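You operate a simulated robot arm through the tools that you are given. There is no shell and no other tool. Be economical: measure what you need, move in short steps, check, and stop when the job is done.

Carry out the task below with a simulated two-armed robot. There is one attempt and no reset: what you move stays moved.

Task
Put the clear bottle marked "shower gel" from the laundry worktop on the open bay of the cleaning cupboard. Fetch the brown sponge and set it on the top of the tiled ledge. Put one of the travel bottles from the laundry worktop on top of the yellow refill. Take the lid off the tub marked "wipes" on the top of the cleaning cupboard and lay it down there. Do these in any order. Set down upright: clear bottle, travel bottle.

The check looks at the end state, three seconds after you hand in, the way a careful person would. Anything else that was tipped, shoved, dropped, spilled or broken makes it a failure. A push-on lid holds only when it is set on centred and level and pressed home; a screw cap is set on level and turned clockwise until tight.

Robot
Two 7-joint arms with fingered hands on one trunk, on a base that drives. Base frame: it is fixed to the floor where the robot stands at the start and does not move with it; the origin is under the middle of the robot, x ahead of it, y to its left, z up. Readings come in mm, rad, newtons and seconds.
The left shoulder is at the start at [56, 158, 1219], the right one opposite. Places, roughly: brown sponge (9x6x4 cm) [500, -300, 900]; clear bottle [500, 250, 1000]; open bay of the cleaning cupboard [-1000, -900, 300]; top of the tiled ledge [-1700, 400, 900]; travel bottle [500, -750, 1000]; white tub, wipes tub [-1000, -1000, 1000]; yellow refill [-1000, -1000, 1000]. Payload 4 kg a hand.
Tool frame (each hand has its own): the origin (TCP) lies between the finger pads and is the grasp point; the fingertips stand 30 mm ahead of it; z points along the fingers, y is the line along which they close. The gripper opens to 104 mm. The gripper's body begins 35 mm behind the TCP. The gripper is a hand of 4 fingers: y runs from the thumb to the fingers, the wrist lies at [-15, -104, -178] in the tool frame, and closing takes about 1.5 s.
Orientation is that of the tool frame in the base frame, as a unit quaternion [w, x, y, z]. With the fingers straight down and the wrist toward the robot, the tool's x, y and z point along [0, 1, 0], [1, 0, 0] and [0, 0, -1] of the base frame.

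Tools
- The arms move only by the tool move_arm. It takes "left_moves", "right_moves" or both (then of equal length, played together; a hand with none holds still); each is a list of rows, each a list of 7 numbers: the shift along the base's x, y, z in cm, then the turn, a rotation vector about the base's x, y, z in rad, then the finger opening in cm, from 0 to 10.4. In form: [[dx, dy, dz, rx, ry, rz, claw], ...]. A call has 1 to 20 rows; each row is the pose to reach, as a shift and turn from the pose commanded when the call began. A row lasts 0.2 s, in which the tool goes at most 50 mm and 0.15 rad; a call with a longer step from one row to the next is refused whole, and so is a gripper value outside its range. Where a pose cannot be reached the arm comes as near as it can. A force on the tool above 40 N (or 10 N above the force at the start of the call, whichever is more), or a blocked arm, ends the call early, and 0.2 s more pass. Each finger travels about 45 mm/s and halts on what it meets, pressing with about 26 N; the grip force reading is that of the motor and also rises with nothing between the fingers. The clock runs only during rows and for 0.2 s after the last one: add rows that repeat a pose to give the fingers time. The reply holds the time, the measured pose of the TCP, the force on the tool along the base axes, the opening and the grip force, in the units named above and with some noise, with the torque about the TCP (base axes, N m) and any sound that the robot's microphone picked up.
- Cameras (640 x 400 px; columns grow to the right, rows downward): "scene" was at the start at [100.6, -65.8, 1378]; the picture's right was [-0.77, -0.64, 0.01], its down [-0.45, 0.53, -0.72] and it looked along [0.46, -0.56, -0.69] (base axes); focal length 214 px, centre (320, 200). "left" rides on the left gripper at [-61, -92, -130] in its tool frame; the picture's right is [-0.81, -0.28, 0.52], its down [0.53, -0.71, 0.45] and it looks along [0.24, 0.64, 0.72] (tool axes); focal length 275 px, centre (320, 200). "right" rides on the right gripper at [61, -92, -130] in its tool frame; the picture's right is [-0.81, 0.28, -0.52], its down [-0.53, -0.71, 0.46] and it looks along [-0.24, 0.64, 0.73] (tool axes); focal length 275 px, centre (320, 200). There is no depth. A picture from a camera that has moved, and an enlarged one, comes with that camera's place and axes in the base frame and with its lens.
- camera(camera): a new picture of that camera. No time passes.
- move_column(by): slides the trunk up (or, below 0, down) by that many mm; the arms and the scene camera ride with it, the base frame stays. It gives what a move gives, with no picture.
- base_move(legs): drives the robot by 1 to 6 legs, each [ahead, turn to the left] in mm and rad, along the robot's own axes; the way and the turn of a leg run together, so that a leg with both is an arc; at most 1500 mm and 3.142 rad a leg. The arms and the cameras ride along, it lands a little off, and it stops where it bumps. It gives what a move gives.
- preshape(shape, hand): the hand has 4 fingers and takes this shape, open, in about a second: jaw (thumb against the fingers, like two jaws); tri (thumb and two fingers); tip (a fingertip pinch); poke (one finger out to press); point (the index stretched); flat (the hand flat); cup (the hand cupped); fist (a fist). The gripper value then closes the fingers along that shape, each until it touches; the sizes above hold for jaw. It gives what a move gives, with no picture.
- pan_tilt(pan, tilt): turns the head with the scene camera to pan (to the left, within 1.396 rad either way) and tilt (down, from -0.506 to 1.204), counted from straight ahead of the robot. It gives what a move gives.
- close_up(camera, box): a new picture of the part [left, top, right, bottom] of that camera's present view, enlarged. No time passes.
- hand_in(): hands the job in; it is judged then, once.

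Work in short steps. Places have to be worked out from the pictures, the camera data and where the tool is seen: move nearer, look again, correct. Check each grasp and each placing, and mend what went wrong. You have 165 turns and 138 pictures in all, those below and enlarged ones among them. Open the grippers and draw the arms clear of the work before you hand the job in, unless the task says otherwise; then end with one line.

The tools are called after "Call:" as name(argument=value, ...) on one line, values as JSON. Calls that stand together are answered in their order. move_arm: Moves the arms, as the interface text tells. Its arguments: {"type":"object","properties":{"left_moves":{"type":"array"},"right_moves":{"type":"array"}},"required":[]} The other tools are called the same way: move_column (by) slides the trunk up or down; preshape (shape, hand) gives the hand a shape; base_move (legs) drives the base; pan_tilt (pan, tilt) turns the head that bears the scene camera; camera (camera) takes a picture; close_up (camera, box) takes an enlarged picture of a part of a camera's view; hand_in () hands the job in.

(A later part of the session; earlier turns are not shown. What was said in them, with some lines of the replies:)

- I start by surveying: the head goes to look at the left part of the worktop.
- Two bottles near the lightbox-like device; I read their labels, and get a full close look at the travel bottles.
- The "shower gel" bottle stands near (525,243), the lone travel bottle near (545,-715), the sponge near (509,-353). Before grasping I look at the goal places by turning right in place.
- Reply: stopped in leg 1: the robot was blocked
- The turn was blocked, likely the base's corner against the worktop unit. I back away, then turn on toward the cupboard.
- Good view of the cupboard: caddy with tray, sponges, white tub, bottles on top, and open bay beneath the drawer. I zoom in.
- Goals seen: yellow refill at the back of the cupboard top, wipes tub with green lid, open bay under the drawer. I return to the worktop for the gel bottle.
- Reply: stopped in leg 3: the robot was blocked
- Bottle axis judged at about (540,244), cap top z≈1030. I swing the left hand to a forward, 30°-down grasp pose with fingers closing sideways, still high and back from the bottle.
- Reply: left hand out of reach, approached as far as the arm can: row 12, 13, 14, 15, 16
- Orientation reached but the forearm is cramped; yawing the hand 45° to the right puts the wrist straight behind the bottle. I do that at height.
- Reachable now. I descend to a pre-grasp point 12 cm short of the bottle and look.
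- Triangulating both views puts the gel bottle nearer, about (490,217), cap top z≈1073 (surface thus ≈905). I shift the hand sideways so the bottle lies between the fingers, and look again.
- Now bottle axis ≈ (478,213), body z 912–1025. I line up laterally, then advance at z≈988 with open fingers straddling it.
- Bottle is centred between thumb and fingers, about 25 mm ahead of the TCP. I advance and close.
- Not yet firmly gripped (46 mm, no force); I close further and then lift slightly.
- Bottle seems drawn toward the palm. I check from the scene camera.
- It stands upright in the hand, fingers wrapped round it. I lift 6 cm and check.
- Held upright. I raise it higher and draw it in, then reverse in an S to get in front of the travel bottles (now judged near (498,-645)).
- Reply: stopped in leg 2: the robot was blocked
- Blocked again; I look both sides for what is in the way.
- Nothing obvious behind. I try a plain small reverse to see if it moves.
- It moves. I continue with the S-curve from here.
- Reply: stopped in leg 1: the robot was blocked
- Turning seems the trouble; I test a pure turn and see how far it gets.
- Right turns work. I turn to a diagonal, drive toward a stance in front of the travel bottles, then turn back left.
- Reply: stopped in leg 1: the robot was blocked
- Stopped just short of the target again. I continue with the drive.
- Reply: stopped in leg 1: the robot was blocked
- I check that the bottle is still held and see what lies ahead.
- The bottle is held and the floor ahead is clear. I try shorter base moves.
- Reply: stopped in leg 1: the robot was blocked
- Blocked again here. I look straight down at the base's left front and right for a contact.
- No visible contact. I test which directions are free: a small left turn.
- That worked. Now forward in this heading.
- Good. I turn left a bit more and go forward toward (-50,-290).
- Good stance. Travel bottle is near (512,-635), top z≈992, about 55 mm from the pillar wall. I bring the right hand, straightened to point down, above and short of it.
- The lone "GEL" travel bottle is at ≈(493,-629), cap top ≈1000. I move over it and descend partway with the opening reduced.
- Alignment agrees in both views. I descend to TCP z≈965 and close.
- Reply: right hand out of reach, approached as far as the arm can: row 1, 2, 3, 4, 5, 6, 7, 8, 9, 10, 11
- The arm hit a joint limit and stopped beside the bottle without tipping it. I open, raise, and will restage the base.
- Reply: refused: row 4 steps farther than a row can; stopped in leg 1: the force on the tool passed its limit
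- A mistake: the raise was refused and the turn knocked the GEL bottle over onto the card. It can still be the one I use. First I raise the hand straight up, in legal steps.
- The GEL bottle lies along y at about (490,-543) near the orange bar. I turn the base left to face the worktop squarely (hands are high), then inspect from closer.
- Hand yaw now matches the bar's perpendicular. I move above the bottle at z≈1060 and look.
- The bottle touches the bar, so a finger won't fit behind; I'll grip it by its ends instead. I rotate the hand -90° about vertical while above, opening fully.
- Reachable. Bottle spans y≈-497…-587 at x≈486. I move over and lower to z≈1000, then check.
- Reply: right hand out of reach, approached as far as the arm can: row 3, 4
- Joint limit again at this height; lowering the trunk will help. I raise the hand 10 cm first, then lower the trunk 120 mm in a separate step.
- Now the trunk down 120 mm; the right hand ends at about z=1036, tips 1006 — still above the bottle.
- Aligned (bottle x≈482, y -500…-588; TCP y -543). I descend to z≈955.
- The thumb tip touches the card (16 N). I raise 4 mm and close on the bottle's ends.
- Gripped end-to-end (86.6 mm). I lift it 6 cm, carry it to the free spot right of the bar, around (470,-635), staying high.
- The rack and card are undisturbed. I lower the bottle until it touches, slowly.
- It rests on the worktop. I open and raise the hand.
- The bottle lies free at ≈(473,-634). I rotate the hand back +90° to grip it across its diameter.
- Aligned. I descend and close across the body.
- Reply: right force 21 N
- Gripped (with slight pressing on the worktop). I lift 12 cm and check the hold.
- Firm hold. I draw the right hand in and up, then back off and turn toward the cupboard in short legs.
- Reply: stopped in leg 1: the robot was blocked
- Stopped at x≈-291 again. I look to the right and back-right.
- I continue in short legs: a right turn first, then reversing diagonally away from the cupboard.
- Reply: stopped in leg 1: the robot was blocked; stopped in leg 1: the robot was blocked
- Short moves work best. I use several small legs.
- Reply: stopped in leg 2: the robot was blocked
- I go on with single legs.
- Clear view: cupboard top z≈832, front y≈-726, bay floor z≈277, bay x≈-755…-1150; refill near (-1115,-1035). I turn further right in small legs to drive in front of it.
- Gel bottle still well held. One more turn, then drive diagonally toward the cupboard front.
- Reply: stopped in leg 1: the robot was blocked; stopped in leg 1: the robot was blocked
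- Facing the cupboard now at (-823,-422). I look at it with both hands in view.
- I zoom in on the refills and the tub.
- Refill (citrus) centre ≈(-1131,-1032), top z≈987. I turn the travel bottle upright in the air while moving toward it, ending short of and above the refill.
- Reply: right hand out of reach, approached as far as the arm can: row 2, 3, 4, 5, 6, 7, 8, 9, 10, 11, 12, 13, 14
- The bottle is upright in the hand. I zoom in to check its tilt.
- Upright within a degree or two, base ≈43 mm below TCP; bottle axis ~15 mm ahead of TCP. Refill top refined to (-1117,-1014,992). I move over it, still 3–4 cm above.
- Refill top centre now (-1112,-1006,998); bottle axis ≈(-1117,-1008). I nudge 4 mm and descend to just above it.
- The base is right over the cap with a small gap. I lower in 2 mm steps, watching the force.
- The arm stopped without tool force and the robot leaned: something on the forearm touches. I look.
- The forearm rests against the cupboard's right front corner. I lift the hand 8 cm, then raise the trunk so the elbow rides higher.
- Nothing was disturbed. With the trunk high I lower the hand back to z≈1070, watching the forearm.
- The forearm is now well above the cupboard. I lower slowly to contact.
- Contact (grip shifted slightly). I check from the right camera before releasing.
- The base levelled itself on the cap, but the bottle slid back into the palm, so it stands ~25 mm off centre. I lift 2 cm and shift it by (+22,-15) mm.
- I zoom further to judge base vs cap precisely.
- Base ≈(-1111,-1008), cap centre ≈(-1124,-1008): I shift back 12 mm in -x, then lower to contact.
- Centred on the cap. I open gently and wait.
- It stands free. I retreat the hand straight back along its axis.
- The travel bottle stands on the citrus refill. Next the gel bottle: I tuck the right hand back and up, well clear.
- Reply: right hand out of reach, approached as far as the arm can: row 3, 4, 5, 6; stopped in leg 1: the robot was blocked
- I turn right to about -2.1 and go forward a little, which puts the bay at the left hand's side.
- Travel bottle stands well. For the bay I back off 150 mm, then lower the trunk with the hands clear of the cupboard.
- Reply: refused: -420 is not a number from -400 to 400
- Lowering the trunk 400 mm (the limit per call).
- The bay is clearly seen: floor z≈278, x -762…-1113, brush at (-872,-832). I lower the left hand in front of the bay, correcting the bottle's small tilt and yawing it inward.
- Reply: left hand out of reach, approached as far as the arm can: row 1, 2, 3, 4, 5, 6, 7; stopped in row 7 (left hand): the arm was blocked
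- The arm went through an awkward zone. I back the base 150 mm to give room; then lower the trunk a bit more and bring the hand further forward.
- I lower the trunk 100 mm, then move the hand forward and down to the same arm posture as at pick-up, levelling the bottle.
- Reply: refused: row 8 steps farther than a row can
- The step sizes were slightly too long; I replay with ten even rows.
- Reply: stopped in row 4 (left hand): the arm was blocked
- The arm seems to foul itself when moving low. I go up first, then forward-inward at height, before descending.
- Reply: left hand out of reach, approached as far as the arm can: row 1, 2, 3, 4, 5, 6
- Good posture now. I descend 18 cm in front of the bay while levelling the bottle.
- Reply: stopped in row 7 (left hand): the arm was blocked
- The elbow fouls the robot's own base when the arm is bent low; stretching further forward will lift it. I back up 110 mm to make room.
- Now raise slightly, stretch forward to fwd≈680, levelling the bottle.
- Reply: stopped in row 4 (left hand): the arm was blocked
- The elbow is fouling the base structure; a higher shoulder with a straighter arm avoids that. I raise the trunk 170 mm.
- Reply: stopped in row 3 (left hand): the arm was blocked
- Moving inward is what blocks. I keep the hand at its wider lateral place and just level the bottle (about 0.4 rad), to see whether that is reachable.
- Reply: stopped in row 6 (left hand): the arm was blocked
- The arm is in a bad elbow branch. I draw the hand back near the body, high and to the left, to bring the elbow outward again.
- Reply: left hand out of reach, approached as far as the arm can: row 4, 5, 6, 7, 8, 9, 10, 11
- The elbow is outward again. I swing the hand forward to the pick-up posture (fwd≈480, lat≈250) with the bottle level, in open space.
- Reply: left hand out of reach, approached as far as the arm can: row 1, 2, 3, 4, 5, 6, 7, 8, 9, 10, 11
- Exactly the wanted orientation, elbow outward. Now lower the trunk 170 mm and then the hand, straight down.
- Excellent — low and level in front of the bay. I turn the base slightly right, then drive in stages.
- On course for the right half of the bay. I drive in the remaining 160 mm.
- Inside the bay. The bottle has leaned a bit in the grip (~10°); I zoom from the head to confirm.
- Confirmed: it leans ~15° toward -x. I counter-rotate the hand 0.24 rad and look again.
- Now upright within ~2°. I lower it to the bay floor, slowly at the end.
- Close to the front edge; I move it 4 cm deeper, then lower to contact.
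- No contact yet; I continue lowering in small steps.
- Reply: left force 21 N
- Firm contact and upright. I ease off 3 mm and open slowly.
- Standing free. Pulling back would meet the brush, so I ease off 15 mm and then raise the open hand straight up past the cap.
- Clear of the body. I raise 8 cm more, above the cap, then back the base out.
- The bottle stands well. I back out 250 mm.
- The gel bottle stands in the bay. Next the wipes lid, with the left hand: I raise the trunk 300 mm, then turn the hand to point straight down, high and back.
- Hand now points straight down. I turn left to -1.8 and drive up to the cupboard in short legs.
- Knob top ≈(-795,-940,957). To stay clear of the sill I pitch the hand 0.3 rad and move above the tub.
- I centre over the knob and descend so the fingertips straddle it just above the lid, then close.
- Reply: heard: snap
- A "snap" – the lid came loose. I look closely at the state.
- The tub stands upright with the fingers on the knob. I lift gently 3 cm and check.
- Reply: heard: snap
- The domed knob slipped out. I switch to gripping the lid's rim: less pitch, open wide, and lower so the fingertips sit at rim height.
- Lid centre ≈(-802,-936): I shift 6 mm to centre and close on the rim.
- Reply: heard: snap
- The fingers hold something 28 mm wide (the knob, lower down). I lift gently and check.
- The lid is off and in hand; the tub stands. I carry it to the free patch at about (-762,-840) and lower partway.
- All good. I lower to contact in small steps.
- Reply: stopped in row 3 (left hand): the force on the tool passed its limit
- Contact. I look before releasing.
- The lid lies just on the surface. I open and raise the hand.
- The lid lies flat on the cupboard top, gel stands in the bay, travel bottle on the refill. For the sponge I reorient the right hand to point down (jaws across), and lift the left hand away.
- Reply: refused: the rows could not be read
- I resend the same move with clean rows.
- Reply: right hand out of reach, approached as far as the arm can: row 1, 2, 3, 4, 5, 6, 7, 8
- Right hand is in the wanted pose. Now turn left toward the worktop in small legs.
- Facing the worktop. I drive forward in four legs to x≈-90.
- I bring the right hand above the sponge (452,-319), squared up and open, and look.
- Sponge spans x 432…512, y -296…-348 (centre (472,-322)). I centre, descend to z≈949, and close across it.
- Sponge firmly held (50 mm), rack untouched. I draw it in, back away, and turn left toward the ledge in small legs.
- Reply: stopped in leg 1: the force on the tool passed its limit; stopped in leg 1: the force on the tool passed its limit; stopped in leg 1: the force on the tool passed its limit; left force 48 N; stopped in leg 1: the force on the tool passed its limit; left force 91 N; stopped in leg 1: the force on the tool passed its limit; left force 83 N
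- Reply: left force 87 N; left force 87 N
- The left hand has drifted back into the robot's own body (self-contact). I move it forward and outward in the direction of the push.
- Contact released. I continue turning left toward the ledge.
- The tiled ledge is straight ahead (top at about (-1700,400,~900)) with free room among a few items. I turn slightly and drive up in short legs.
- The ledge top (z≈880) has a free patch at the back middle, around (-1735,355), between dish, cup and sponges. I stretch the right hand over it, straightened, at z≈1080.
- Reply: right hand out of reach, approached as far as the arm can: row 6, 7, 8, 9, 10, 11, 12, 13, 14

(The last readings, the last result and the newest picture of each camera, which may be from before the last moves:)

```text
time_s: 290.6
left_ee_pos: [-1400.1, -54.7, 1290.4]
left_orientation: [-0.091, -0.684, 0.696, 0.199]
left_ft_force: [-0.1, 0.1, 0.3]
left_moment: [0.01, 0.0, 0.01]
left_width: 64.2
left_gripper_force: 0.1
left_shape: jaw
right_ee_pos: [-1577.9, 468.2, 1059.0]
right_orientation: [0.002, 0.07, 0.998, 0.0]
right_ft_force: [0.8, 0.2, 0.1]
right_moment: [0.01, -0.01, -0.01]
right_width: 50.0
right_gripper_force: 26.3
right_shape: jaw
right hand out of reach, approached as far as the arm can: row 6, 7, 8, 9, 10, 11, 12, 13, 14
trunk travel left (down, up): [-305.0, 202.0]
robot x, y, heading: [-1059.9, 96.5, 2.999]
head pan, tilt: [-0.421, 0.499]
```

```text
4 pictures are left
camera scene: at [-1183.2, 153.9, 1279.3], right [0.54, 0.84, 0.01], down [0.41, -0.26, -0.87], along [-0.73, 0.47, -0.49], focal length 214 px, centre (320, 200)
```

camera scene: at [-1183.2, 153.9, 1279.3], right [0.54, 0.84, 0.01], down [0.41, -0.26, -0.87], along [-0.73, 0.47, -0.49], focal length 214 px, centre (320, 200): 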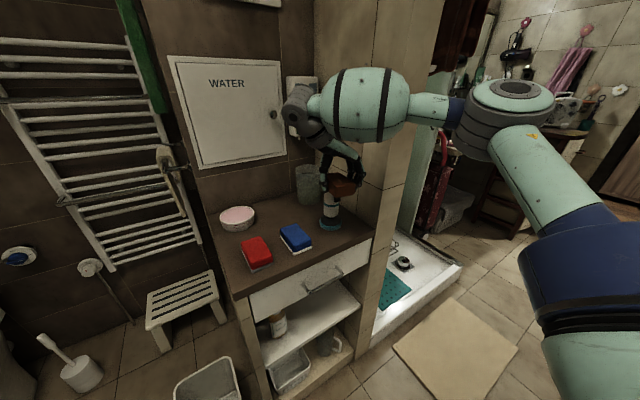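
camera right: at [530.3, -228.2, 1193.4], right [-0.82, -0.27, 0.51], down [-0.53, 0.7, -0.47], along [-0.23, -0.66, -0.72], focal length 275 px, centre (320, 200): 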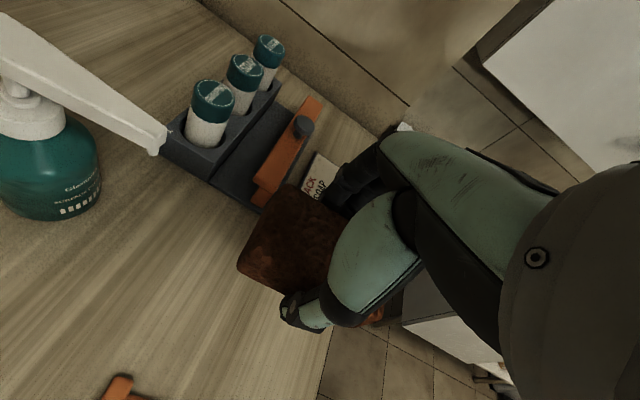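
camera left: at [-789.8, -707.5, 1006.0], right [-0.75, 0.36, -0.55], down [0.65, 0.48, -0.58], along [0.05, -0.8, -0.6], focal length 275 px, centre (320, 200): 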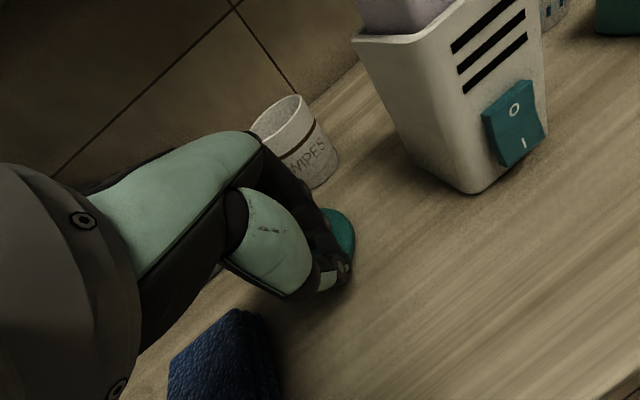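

The hand is limited inward; a small left turn plus a short advance will put it right. First raise 6 cm, then turn 0.2 and advance 95 mm.

Call:
move_arm(right_moves=[[0, 0, 2, 0, 0, 0, 2.5], [0, 0, 4, 0, 0, 0, 2.5], [0, 0, 6, 0, 0, 0, 2.5], [0, 0, 6, 0, 0, 0, 2.5]])

Call:
base_move(legs=[[0, 0.2]])

Call:
base_move(legs=[[80, 0]])

```text
time_s: 291.6
left_ee_pos: [-1400.3, -52.9, 1290.4]
left_orientation: [-0.091, -0.684, 0.696, 0.2]
left_ft_force: [0.1, 0.3, 0.3]
left_moment: [0.04, -0.03, -0.01]
left_width: 64.0
left_gripper_force: 0.1
left_shape: jaw
right_ee_pos: [-1566.4, 483.7, 1111.4]
right_orientation: [0.001, 0.07, 0.998, -0.001]
right_ft_force: [-0.1, 0.2, 0.7]
right_moment: [-0.02, 0.01, -0.01]
right_width: 50.1
right_gripper_force: 25.8
right_shape: jaw
right hand out of reach, approached as far as the arm can: row 1, 2, 3, 4
trunk travel left (down, up): [-305.0, 202.0]
robot x, y, heading: [-1059.4, 99.5, 2.997]
head pan, tilt: [-0.421, 0.499]
```

```text
time_s: 292.8
left_ee_pos: [-1363.1, -121.5, 1289.7]
left_orientation: [0.113, 0.755, -0.62, -0.184]
left_ft_force: [0.0, 0.1, 0.4]
left_moment: [-0.01, 0.0, 0.01]
left_width: 64.0
left_gripper_force: 0.1
left_shape: jaw
right_ee_pos: [-1634.3, 376.2, 1111.1]
right_orientation: [0.0, -0.031, 1.0, -0.001]
right_ft_force: [-0.3, -0.8, 0.1]
right_moment: [0.0, 0.0, -0.03]
right_width: 50.1
right_gripper_force: 25.7
right_shape: jaw
trunk travel left (down, up): [-305.0, 202.0]
robot x, y, heading: [-1061.2, 103.9, -3.092]
head pan, tilt: [-0.421, 0.499]
```

```text
time_s: 293.9
left_ee_pos: [-1404.8, -123.3, 1299.4]
left_orientation: [0.124, 0.75, -0.619, -0.197]
left_ft_force: [0.3, 0.5, 0.6]
left_moment: [-0.04, 0.0, 0.02]
left_width: 64.1
left_gripper_force: 0.0
left_shape: jaw
right_ee_pos: [-1679.9, 374.0, 1128.2]
right_orientation: [-0.015, -0.031, 0.999, -0.002]
right_ft_force: [-0.9, -0.4, 0.4]
right_moment: [-0.04, -0.05, -0.03]
right_width: 50.3
right_gripper_force: 25.8
right_shape: jaw
trunk travel left (down, up): [-305.0, 202.0]
robot x, y, heading: [-1139.4, 97.4, -3.089]
head pan, tilt: [-0.421, 0.499]
```

Hand now near (-1690,374). I look down with the right camera.

Call:
camera(camera="right")

```text
3 pictures are left
camera right: at [-1732.7, 278.2, 1261.8], right [0.81, 0.33, 0.49], down [0.56, -0.68, -0.47], along [0.18, 0.66, -0.73], focal length 275 px, centre (320, 200)
```

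right: 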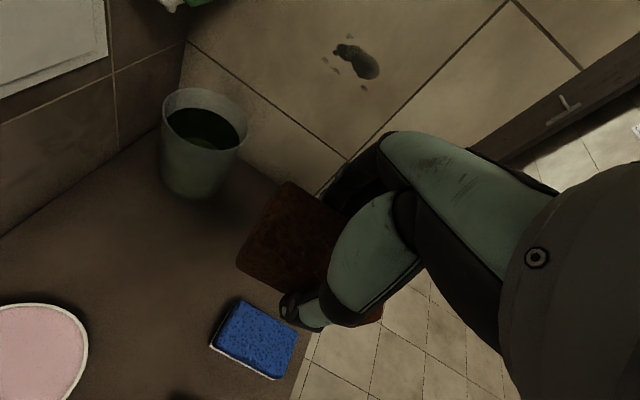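

Free patch behind the blue sponge: target (-1765,385). I advance 40 mm and stretch the rest by arm, descending partway.

Call:
base_move(legs=[[45, 0]])

Call:
move_arm(right_moves=[[0, 0, 0, 0, 0, 0, 2.5], [-1, 0.3, -2, 0, 0, 0, 2.5], [-2, 0.6, -4, 0, 0, 0, 2.5], [-3, 0.9, -6, 0, 0, 0, 2.5], [-3, 0.9, -6, 0, 0, 0, 2.5]])

```text
time_s: 294.8
left_ee_pos: [-1432.1, -124.5, 1305.5]
left_orientation: [0.131, 0.748, -0.619, -0.202]
left_ft_force: [-0.4, 0.3, 0.7]
left_moment: [0.01, -0.02, -0.04]
left_width: 63.9
left_gripper_force: 0.1
left_shape: jaw
right_ee_pos: [-1710.2, 372.8, 1137.7]
right_orientation: [-0.022, -0.032, 0.999, -0.002]
right_ft_force: [-1.3, 0.1, 0.4]
right_moment: [-0.07, -0.08, -0.03]
right_width: 50.1
right_gripper_force: 26.2
right_shape: jaw
trunk travel left (down, up): [-305.0, 202.0]
robot x, y, heading: [-1186.3, 94.4, -3.089]
head pan, tilt: [-0.421, 0.499]
```

```text
time_s: 296.0
left_ee_pos: [-1469.3, -125.8, 1295.7]
left_orientation: [0.119, 0.748, -0.624, -0.195]
left_ft_force: [-0.7, -0.4, -1.1]
left_moment: [-0.03, -0.03, -0.02]
left_width: 63.6
left_gripper_force: 0.1
left_shape: jaw
right_ee_pos: [-1771.6, 378.9, 1061.4]
right_orientation: [-0.007, -0.031, 0.999, -0.001]
right_ft_force: [-0.7, -0.7, -0.2]
right_moment: [0.04, -0.03, 0.0]
right_width: 50.0
right_gripper_force: 26.3
right_shape: jaw
trunk travel left (down, up): [-305.0, 202.0]
robot x, y, heading: [-1187.3, 98.0, -3.092]
head pan, tilt: [-0.421, 0.499]
```

Over the spot at (-1772,379). I lower, slowly near the surface, stopping on contact.

Call:
move_arm(right_moves=[[0, 0, -3, 0, 0, 0, 2.5], [0, 0, -6, 0, 0, 0, 2.5], [0, 0, -9, 0, 0, 0, 2.5], [0, 0, -11, 0, 0, 0, 2.5], [0, 0, -12, 0, 0, 0, 2.5], [0, 0, -12.8, 0, 0, 0, 2.5], [0, 0, -13.4, 0, 0, 0, 2.5], [0, 0, -14, 0, 0, 0, 2.5], [0, 0, -14.5, 0, 0, 0, 2.5], [0, 0, -14.5, 0, 0, 0, 2.5]])

```text
time_s: 298.2
left_ee_pos: [-1455.7, -123.7, 1299.8]
left_orientation: [0.123, 0.745, -0.624, -0.2]
left_ft_force: [-0.5, 0.1, -0.9]
left_moment: [0.01, 0.0, 0.03]
left_width: 64.2
left_gripper_force: 0.1
left_shape: jaw
right_ee_pos: [-1760.8, 380.4, 921.4]
right_orientation: [-0.014, -0.031, 0.999, -0.001]
right_ft_force: [0.0, 0.3, -0.2]
right_moment: [0.0, -0.02, 0.0]
right_width: 49.9
right_gripper_force: 26.1
right_shape: jaw
trunk travel left (down, up): [-305.0, 202.0]
robot x, y, heading: [-1186.7, 95.2, -3.087]
head pan, tilt: [-0.421, 0.499]
```

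No tool force, but the robot leans slightly, as if the forearm touched something. I check with the head camera.

Call:
camera(camera="scene")

```text
2 pictures are left
camera scene: at [-1318.1, 123.3, 1279.3], right [0.36, 0.93, 0.01], down [0.46, -0.17, -0.87], along [-0.81, 0.32, -0.49], focal length 214 px, centre (320, 200)
```

scene: 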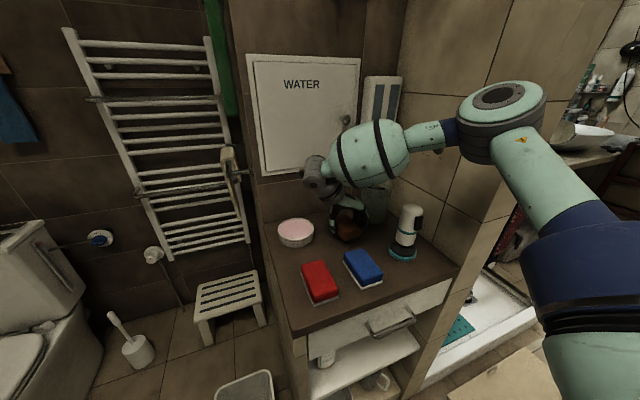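

The arm touches no items; only the elbow is near the partition wall. I lower the remaining bit with the trunk (15 mm), watching force.

Call:
move_column(by=-12)

```text
time_s: 298.8
left_ee_pos: [-1456.0, -124.1, 1287.7]
left_orientation: [0.122, 0.746, -0.623, -0.2]
left_ft_force: [0.0, -0.4, 0.8]
left_moment: [0.0, 0.01, 0.03]
left_width: 63.9
left_gripper_force: 0.0
left_shape: jaw
right_ee_pos: [-1761.7, 380.7, 910.3]
right_orientation: [-0.015, -0.031, 0.999, -0.001]
right_ft_force: [-0.7, -0.2, 0.0]
right_moment: [-0.02, 0.02, -0.05]
right_width: 50.2
right_gripper_force: 26.1
right_shape: jaw
trunk travel left (down, up): [-293.0, 214.0]
robot x, y, heading: [-1184.7, 94.3, -3.087]
head pan, tilt: [-0.421, 0.499]
```

Still no contact; I go down in 3 mm rows.

Call:
move_arm(right_moves=[[0, 0, -0.3, 0, 0, 0, 2.5], [0, 0, -0.6, 0, 0, 0, 2.5], [0, 0, -0.9, 0, 0, 0, 2.5], [0, 0, -1.2, 0, 0, 0, 2.5], [0, 0, -1.5, 0, 0, 0, 2.5], [0, 0, -1.5, 0, 0, 0, 2.5]])

```text
time_s: 300.2
left_ee_pos: [-1456.2, -123.6, 1288.0]
left_orientation: [0.123, 0.746, -0.623, -0.2]
left_ft_force: [0.0, 0.5, 0.3]
left_moment: [0.03, -0.01, 0.0]
left_width: 63.9
left_gripper_force: 0.0
left_shape: jaw
right_ee_pos: [-1760.4, 379.8, 894.9]
right_orientation: [-0.014, -0.031, 0.999, -0.002]
right_ft_force: [-0.5, -0.4, -0.1]
right_moment: [0.0, 0.02, -0.02]
right_width: 50.2
right_gripper_force: 25.9
right_shape: jaw
trunk travel left (down, up): [-293.0, 214.0]
robot x, y, heading: [-1182.8, 94.5, -3.09]
head pan, tilt: [-0.421, 0.499]
```

Ledge is lower than thought. I continue down in 4 mm rows until contact.

Call:
move_arm(right_moves=[[0, 0, -0.4, 0, 0, 0, 2.5], [0, 0, -0.8, 0, 0, 0, 2.5], [0, 0, -1.2, 0, 0, 0, 2.5], [0, 0, -1.6, 0, 0, 0, 2.5], [0, 0, -2, 0, 0, 0, 2.5], [0, 0, -2.4, 0, 0, 0, 2.5], [0, 0, -2.8, 0, 0, 0, 2.5], [0, 0, -3.2, 0, 0, 0, 2.5], [0, 0, -3.2, 0, 0, 0, 2.5]])

```text
time_s: 301.1
left_ee_pos: [-1440.5, -118.1, 1292.3]
left_orientation: [0.125, 0.74, -0.627, -0.209]
left_ft_force: [0.2, -0.8, 0.3]
left_moment: [-0.01, 0.0, 0.0]
left_width: 64.2
left_gripper_force: 0.1
left_shape: jaw
right_ee_pos: [-1752.5, 381.9, 893.9]
right_orientation: [-0.026, -0.031, 0.999, -0.001]
right_ft_force: [-0.1, 0.5, -0.2]
right_moment: [0.0, -0.04, -0.01]
right_width: 49.8
right_gripper_force: 25.7
right_shape: jaw
trunk travel left (down, up): [-293.0, 214.0]
robot x, y, heading: [-1188.8, 93.2, -3.091]
head pan, tilt: [-0.421, 0.499]
stopped in row 4 (right hand): the force on the tool passed its limit (the readings are from after the stop); the commanded pose is now the measured one
```

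Contact made. I ease down 5 mm and open, then raise.

Call:
move_arm(right_moves=[[0, 0, -0.3, 0, 0, 0, 2.5], [0, 0, -0.6, 0, 0, 0, 4], [0, 0, -0.6, 0, 0, 0, 5.5], [0, 0, -0.6, 0, 0, 0, 6.5], [0, 0, -0.6, 0, 0, 0, 7.5], [0, 0, -0.6, 0, 0, 0, 8], [0, 0, 1, 0, 0, 0, 8], [0, 0, 4, 0, 0, 0, 8], [0, 0, 8, 0, 0, 0, 8], [0, 0, 12, 0, 0, 0, 8], [0, 0, 16, 0, 0, 0, 8], [0, 0, 19, 0, 0, 0, 8]])

Call:
close_up(camera="scene", box=[220, 120, 460, 320])

```text
time_s: 303.7
left_ee_pos: [-1440.9, -119.5, 1291.1]
left_orientation: [0.125, 0.74, -0.627, -0.208]
left_ft_force: [-0.3, -0.4, -0.3]
left_moment: [0.01, 0.0, 0.04]
left_width: 64.1
left_gripper_force: 0.0
left_shape: jaw
right_ee_pos: [-1754.6, 380.1, 1084.9]
right_orientation: [-0.026, -0.031, 0.999, -0.001]
right_ft_force: [-0.5, -0.3, 0.0]
right_moment: [0.02, 0.0, -0.01]
right_width: 79.7
right_gripper_force: 0.1
right_shape: jaw
trunk travel left (down, up): [-293.0, 214.0]
robot x, y, heading: [-1184.6, 96.5, -3.094]
head pan, tilt: [-0.421, 0.499]
```

```text
2.00 times, centred on (340, 220) of scene
camera zoom: at [-1317.6, 123.3, 1267.4], right [0.36, 0.93, 0.01], down [0.46, -0.17, -0.87], along [-0.81, 0.32, -0.49], focal length 429 px, centre (280, 160)
```

zoom: 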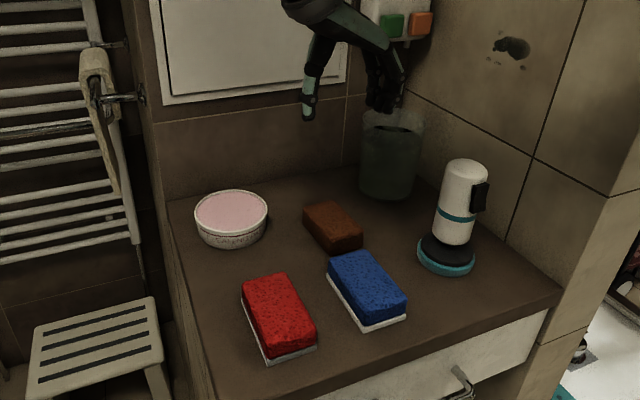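

The brown sponge lies flat on the ledge top, nothing disturbed. I open up and back the robot away.

Call:
base_move(legs=[[-150, 0]])

Call:
base_move(legs=[[-150, 0]])

```text
time_s: 305.1
left_ee_pos: [-1297.7, -112.8, 1290.8]
left_orientation: [0.122, 0.74, -0.628, -0.206]
left_ft_force: [0.4, 0.4, -0.3]
left_moment: [0.02, -0.02, 0.03]
left_width: 63.9
left_gripper_force: 0.1
left_shape: jaw
right_ee_pos: [-1608.8, 390.0, 1081.6]
right_orientation: [-0.023, -0.03, 0.999, -0.001]
right_ft_force: [-0.3, 1.1, 0.6]
right_moment: [0.02, -0.01, 0.04]
right_width: 80.0
right_gripper_force: 0.2
right_shape: jaw
trunk travel left (down, up): [-293.0, 214.0]
robot x, y, heading: [-1041.3, 99.6, -3.095]
head pan, tilt: [-0.421, 0.499]
```

```text
time_s: 306.4
left_ee_pos: [-1141.6, -101.9, 1291.1]
left_orientation: [0.12, 0.737, -0.632, -0.21]
left_ft_force: [-1.1, -1.3, -0.1]
left_moment: [0.01, -0.03, -0.02]
left_width: 63.7
left_gripper_force: 0.2
left_shape: jaw
right_ee_pos: [-1452.8, 397.0, 1084.0]
right_orientation: [-0.025, -0.029, 0.999, 0.0]
right_ft_force: [-0.7, -0.1, -0.4]
right_moment: [0.02, -0.05, 0.02]
right_width: 79.7
right_gripper_force: 0.0
right_shape: jaw
trunk travel left (down, up): [-293.0, 214.0]
robot x, y, heading: [-884.0, 110.6, -3.09]
head pan, tilt: [-0.421, 0.499]
```

All four jobs are done, both grippers are open and the arms are clear, so I hand the job in.

Call:
hand_in()

```text
The job is handed in.
```

All four tasks are done and handed in: the shower gel stands upright in the cupboard bay, and the GEL travel bottle stands upright on the yellow refill. The wipes lid is off and lying on the cupboard top, and the brown sponge is on the ledge. On the way I knocked the GEL travel bottle over onto the worktop card. I picked it back up and saw nothing else tipped or moved.
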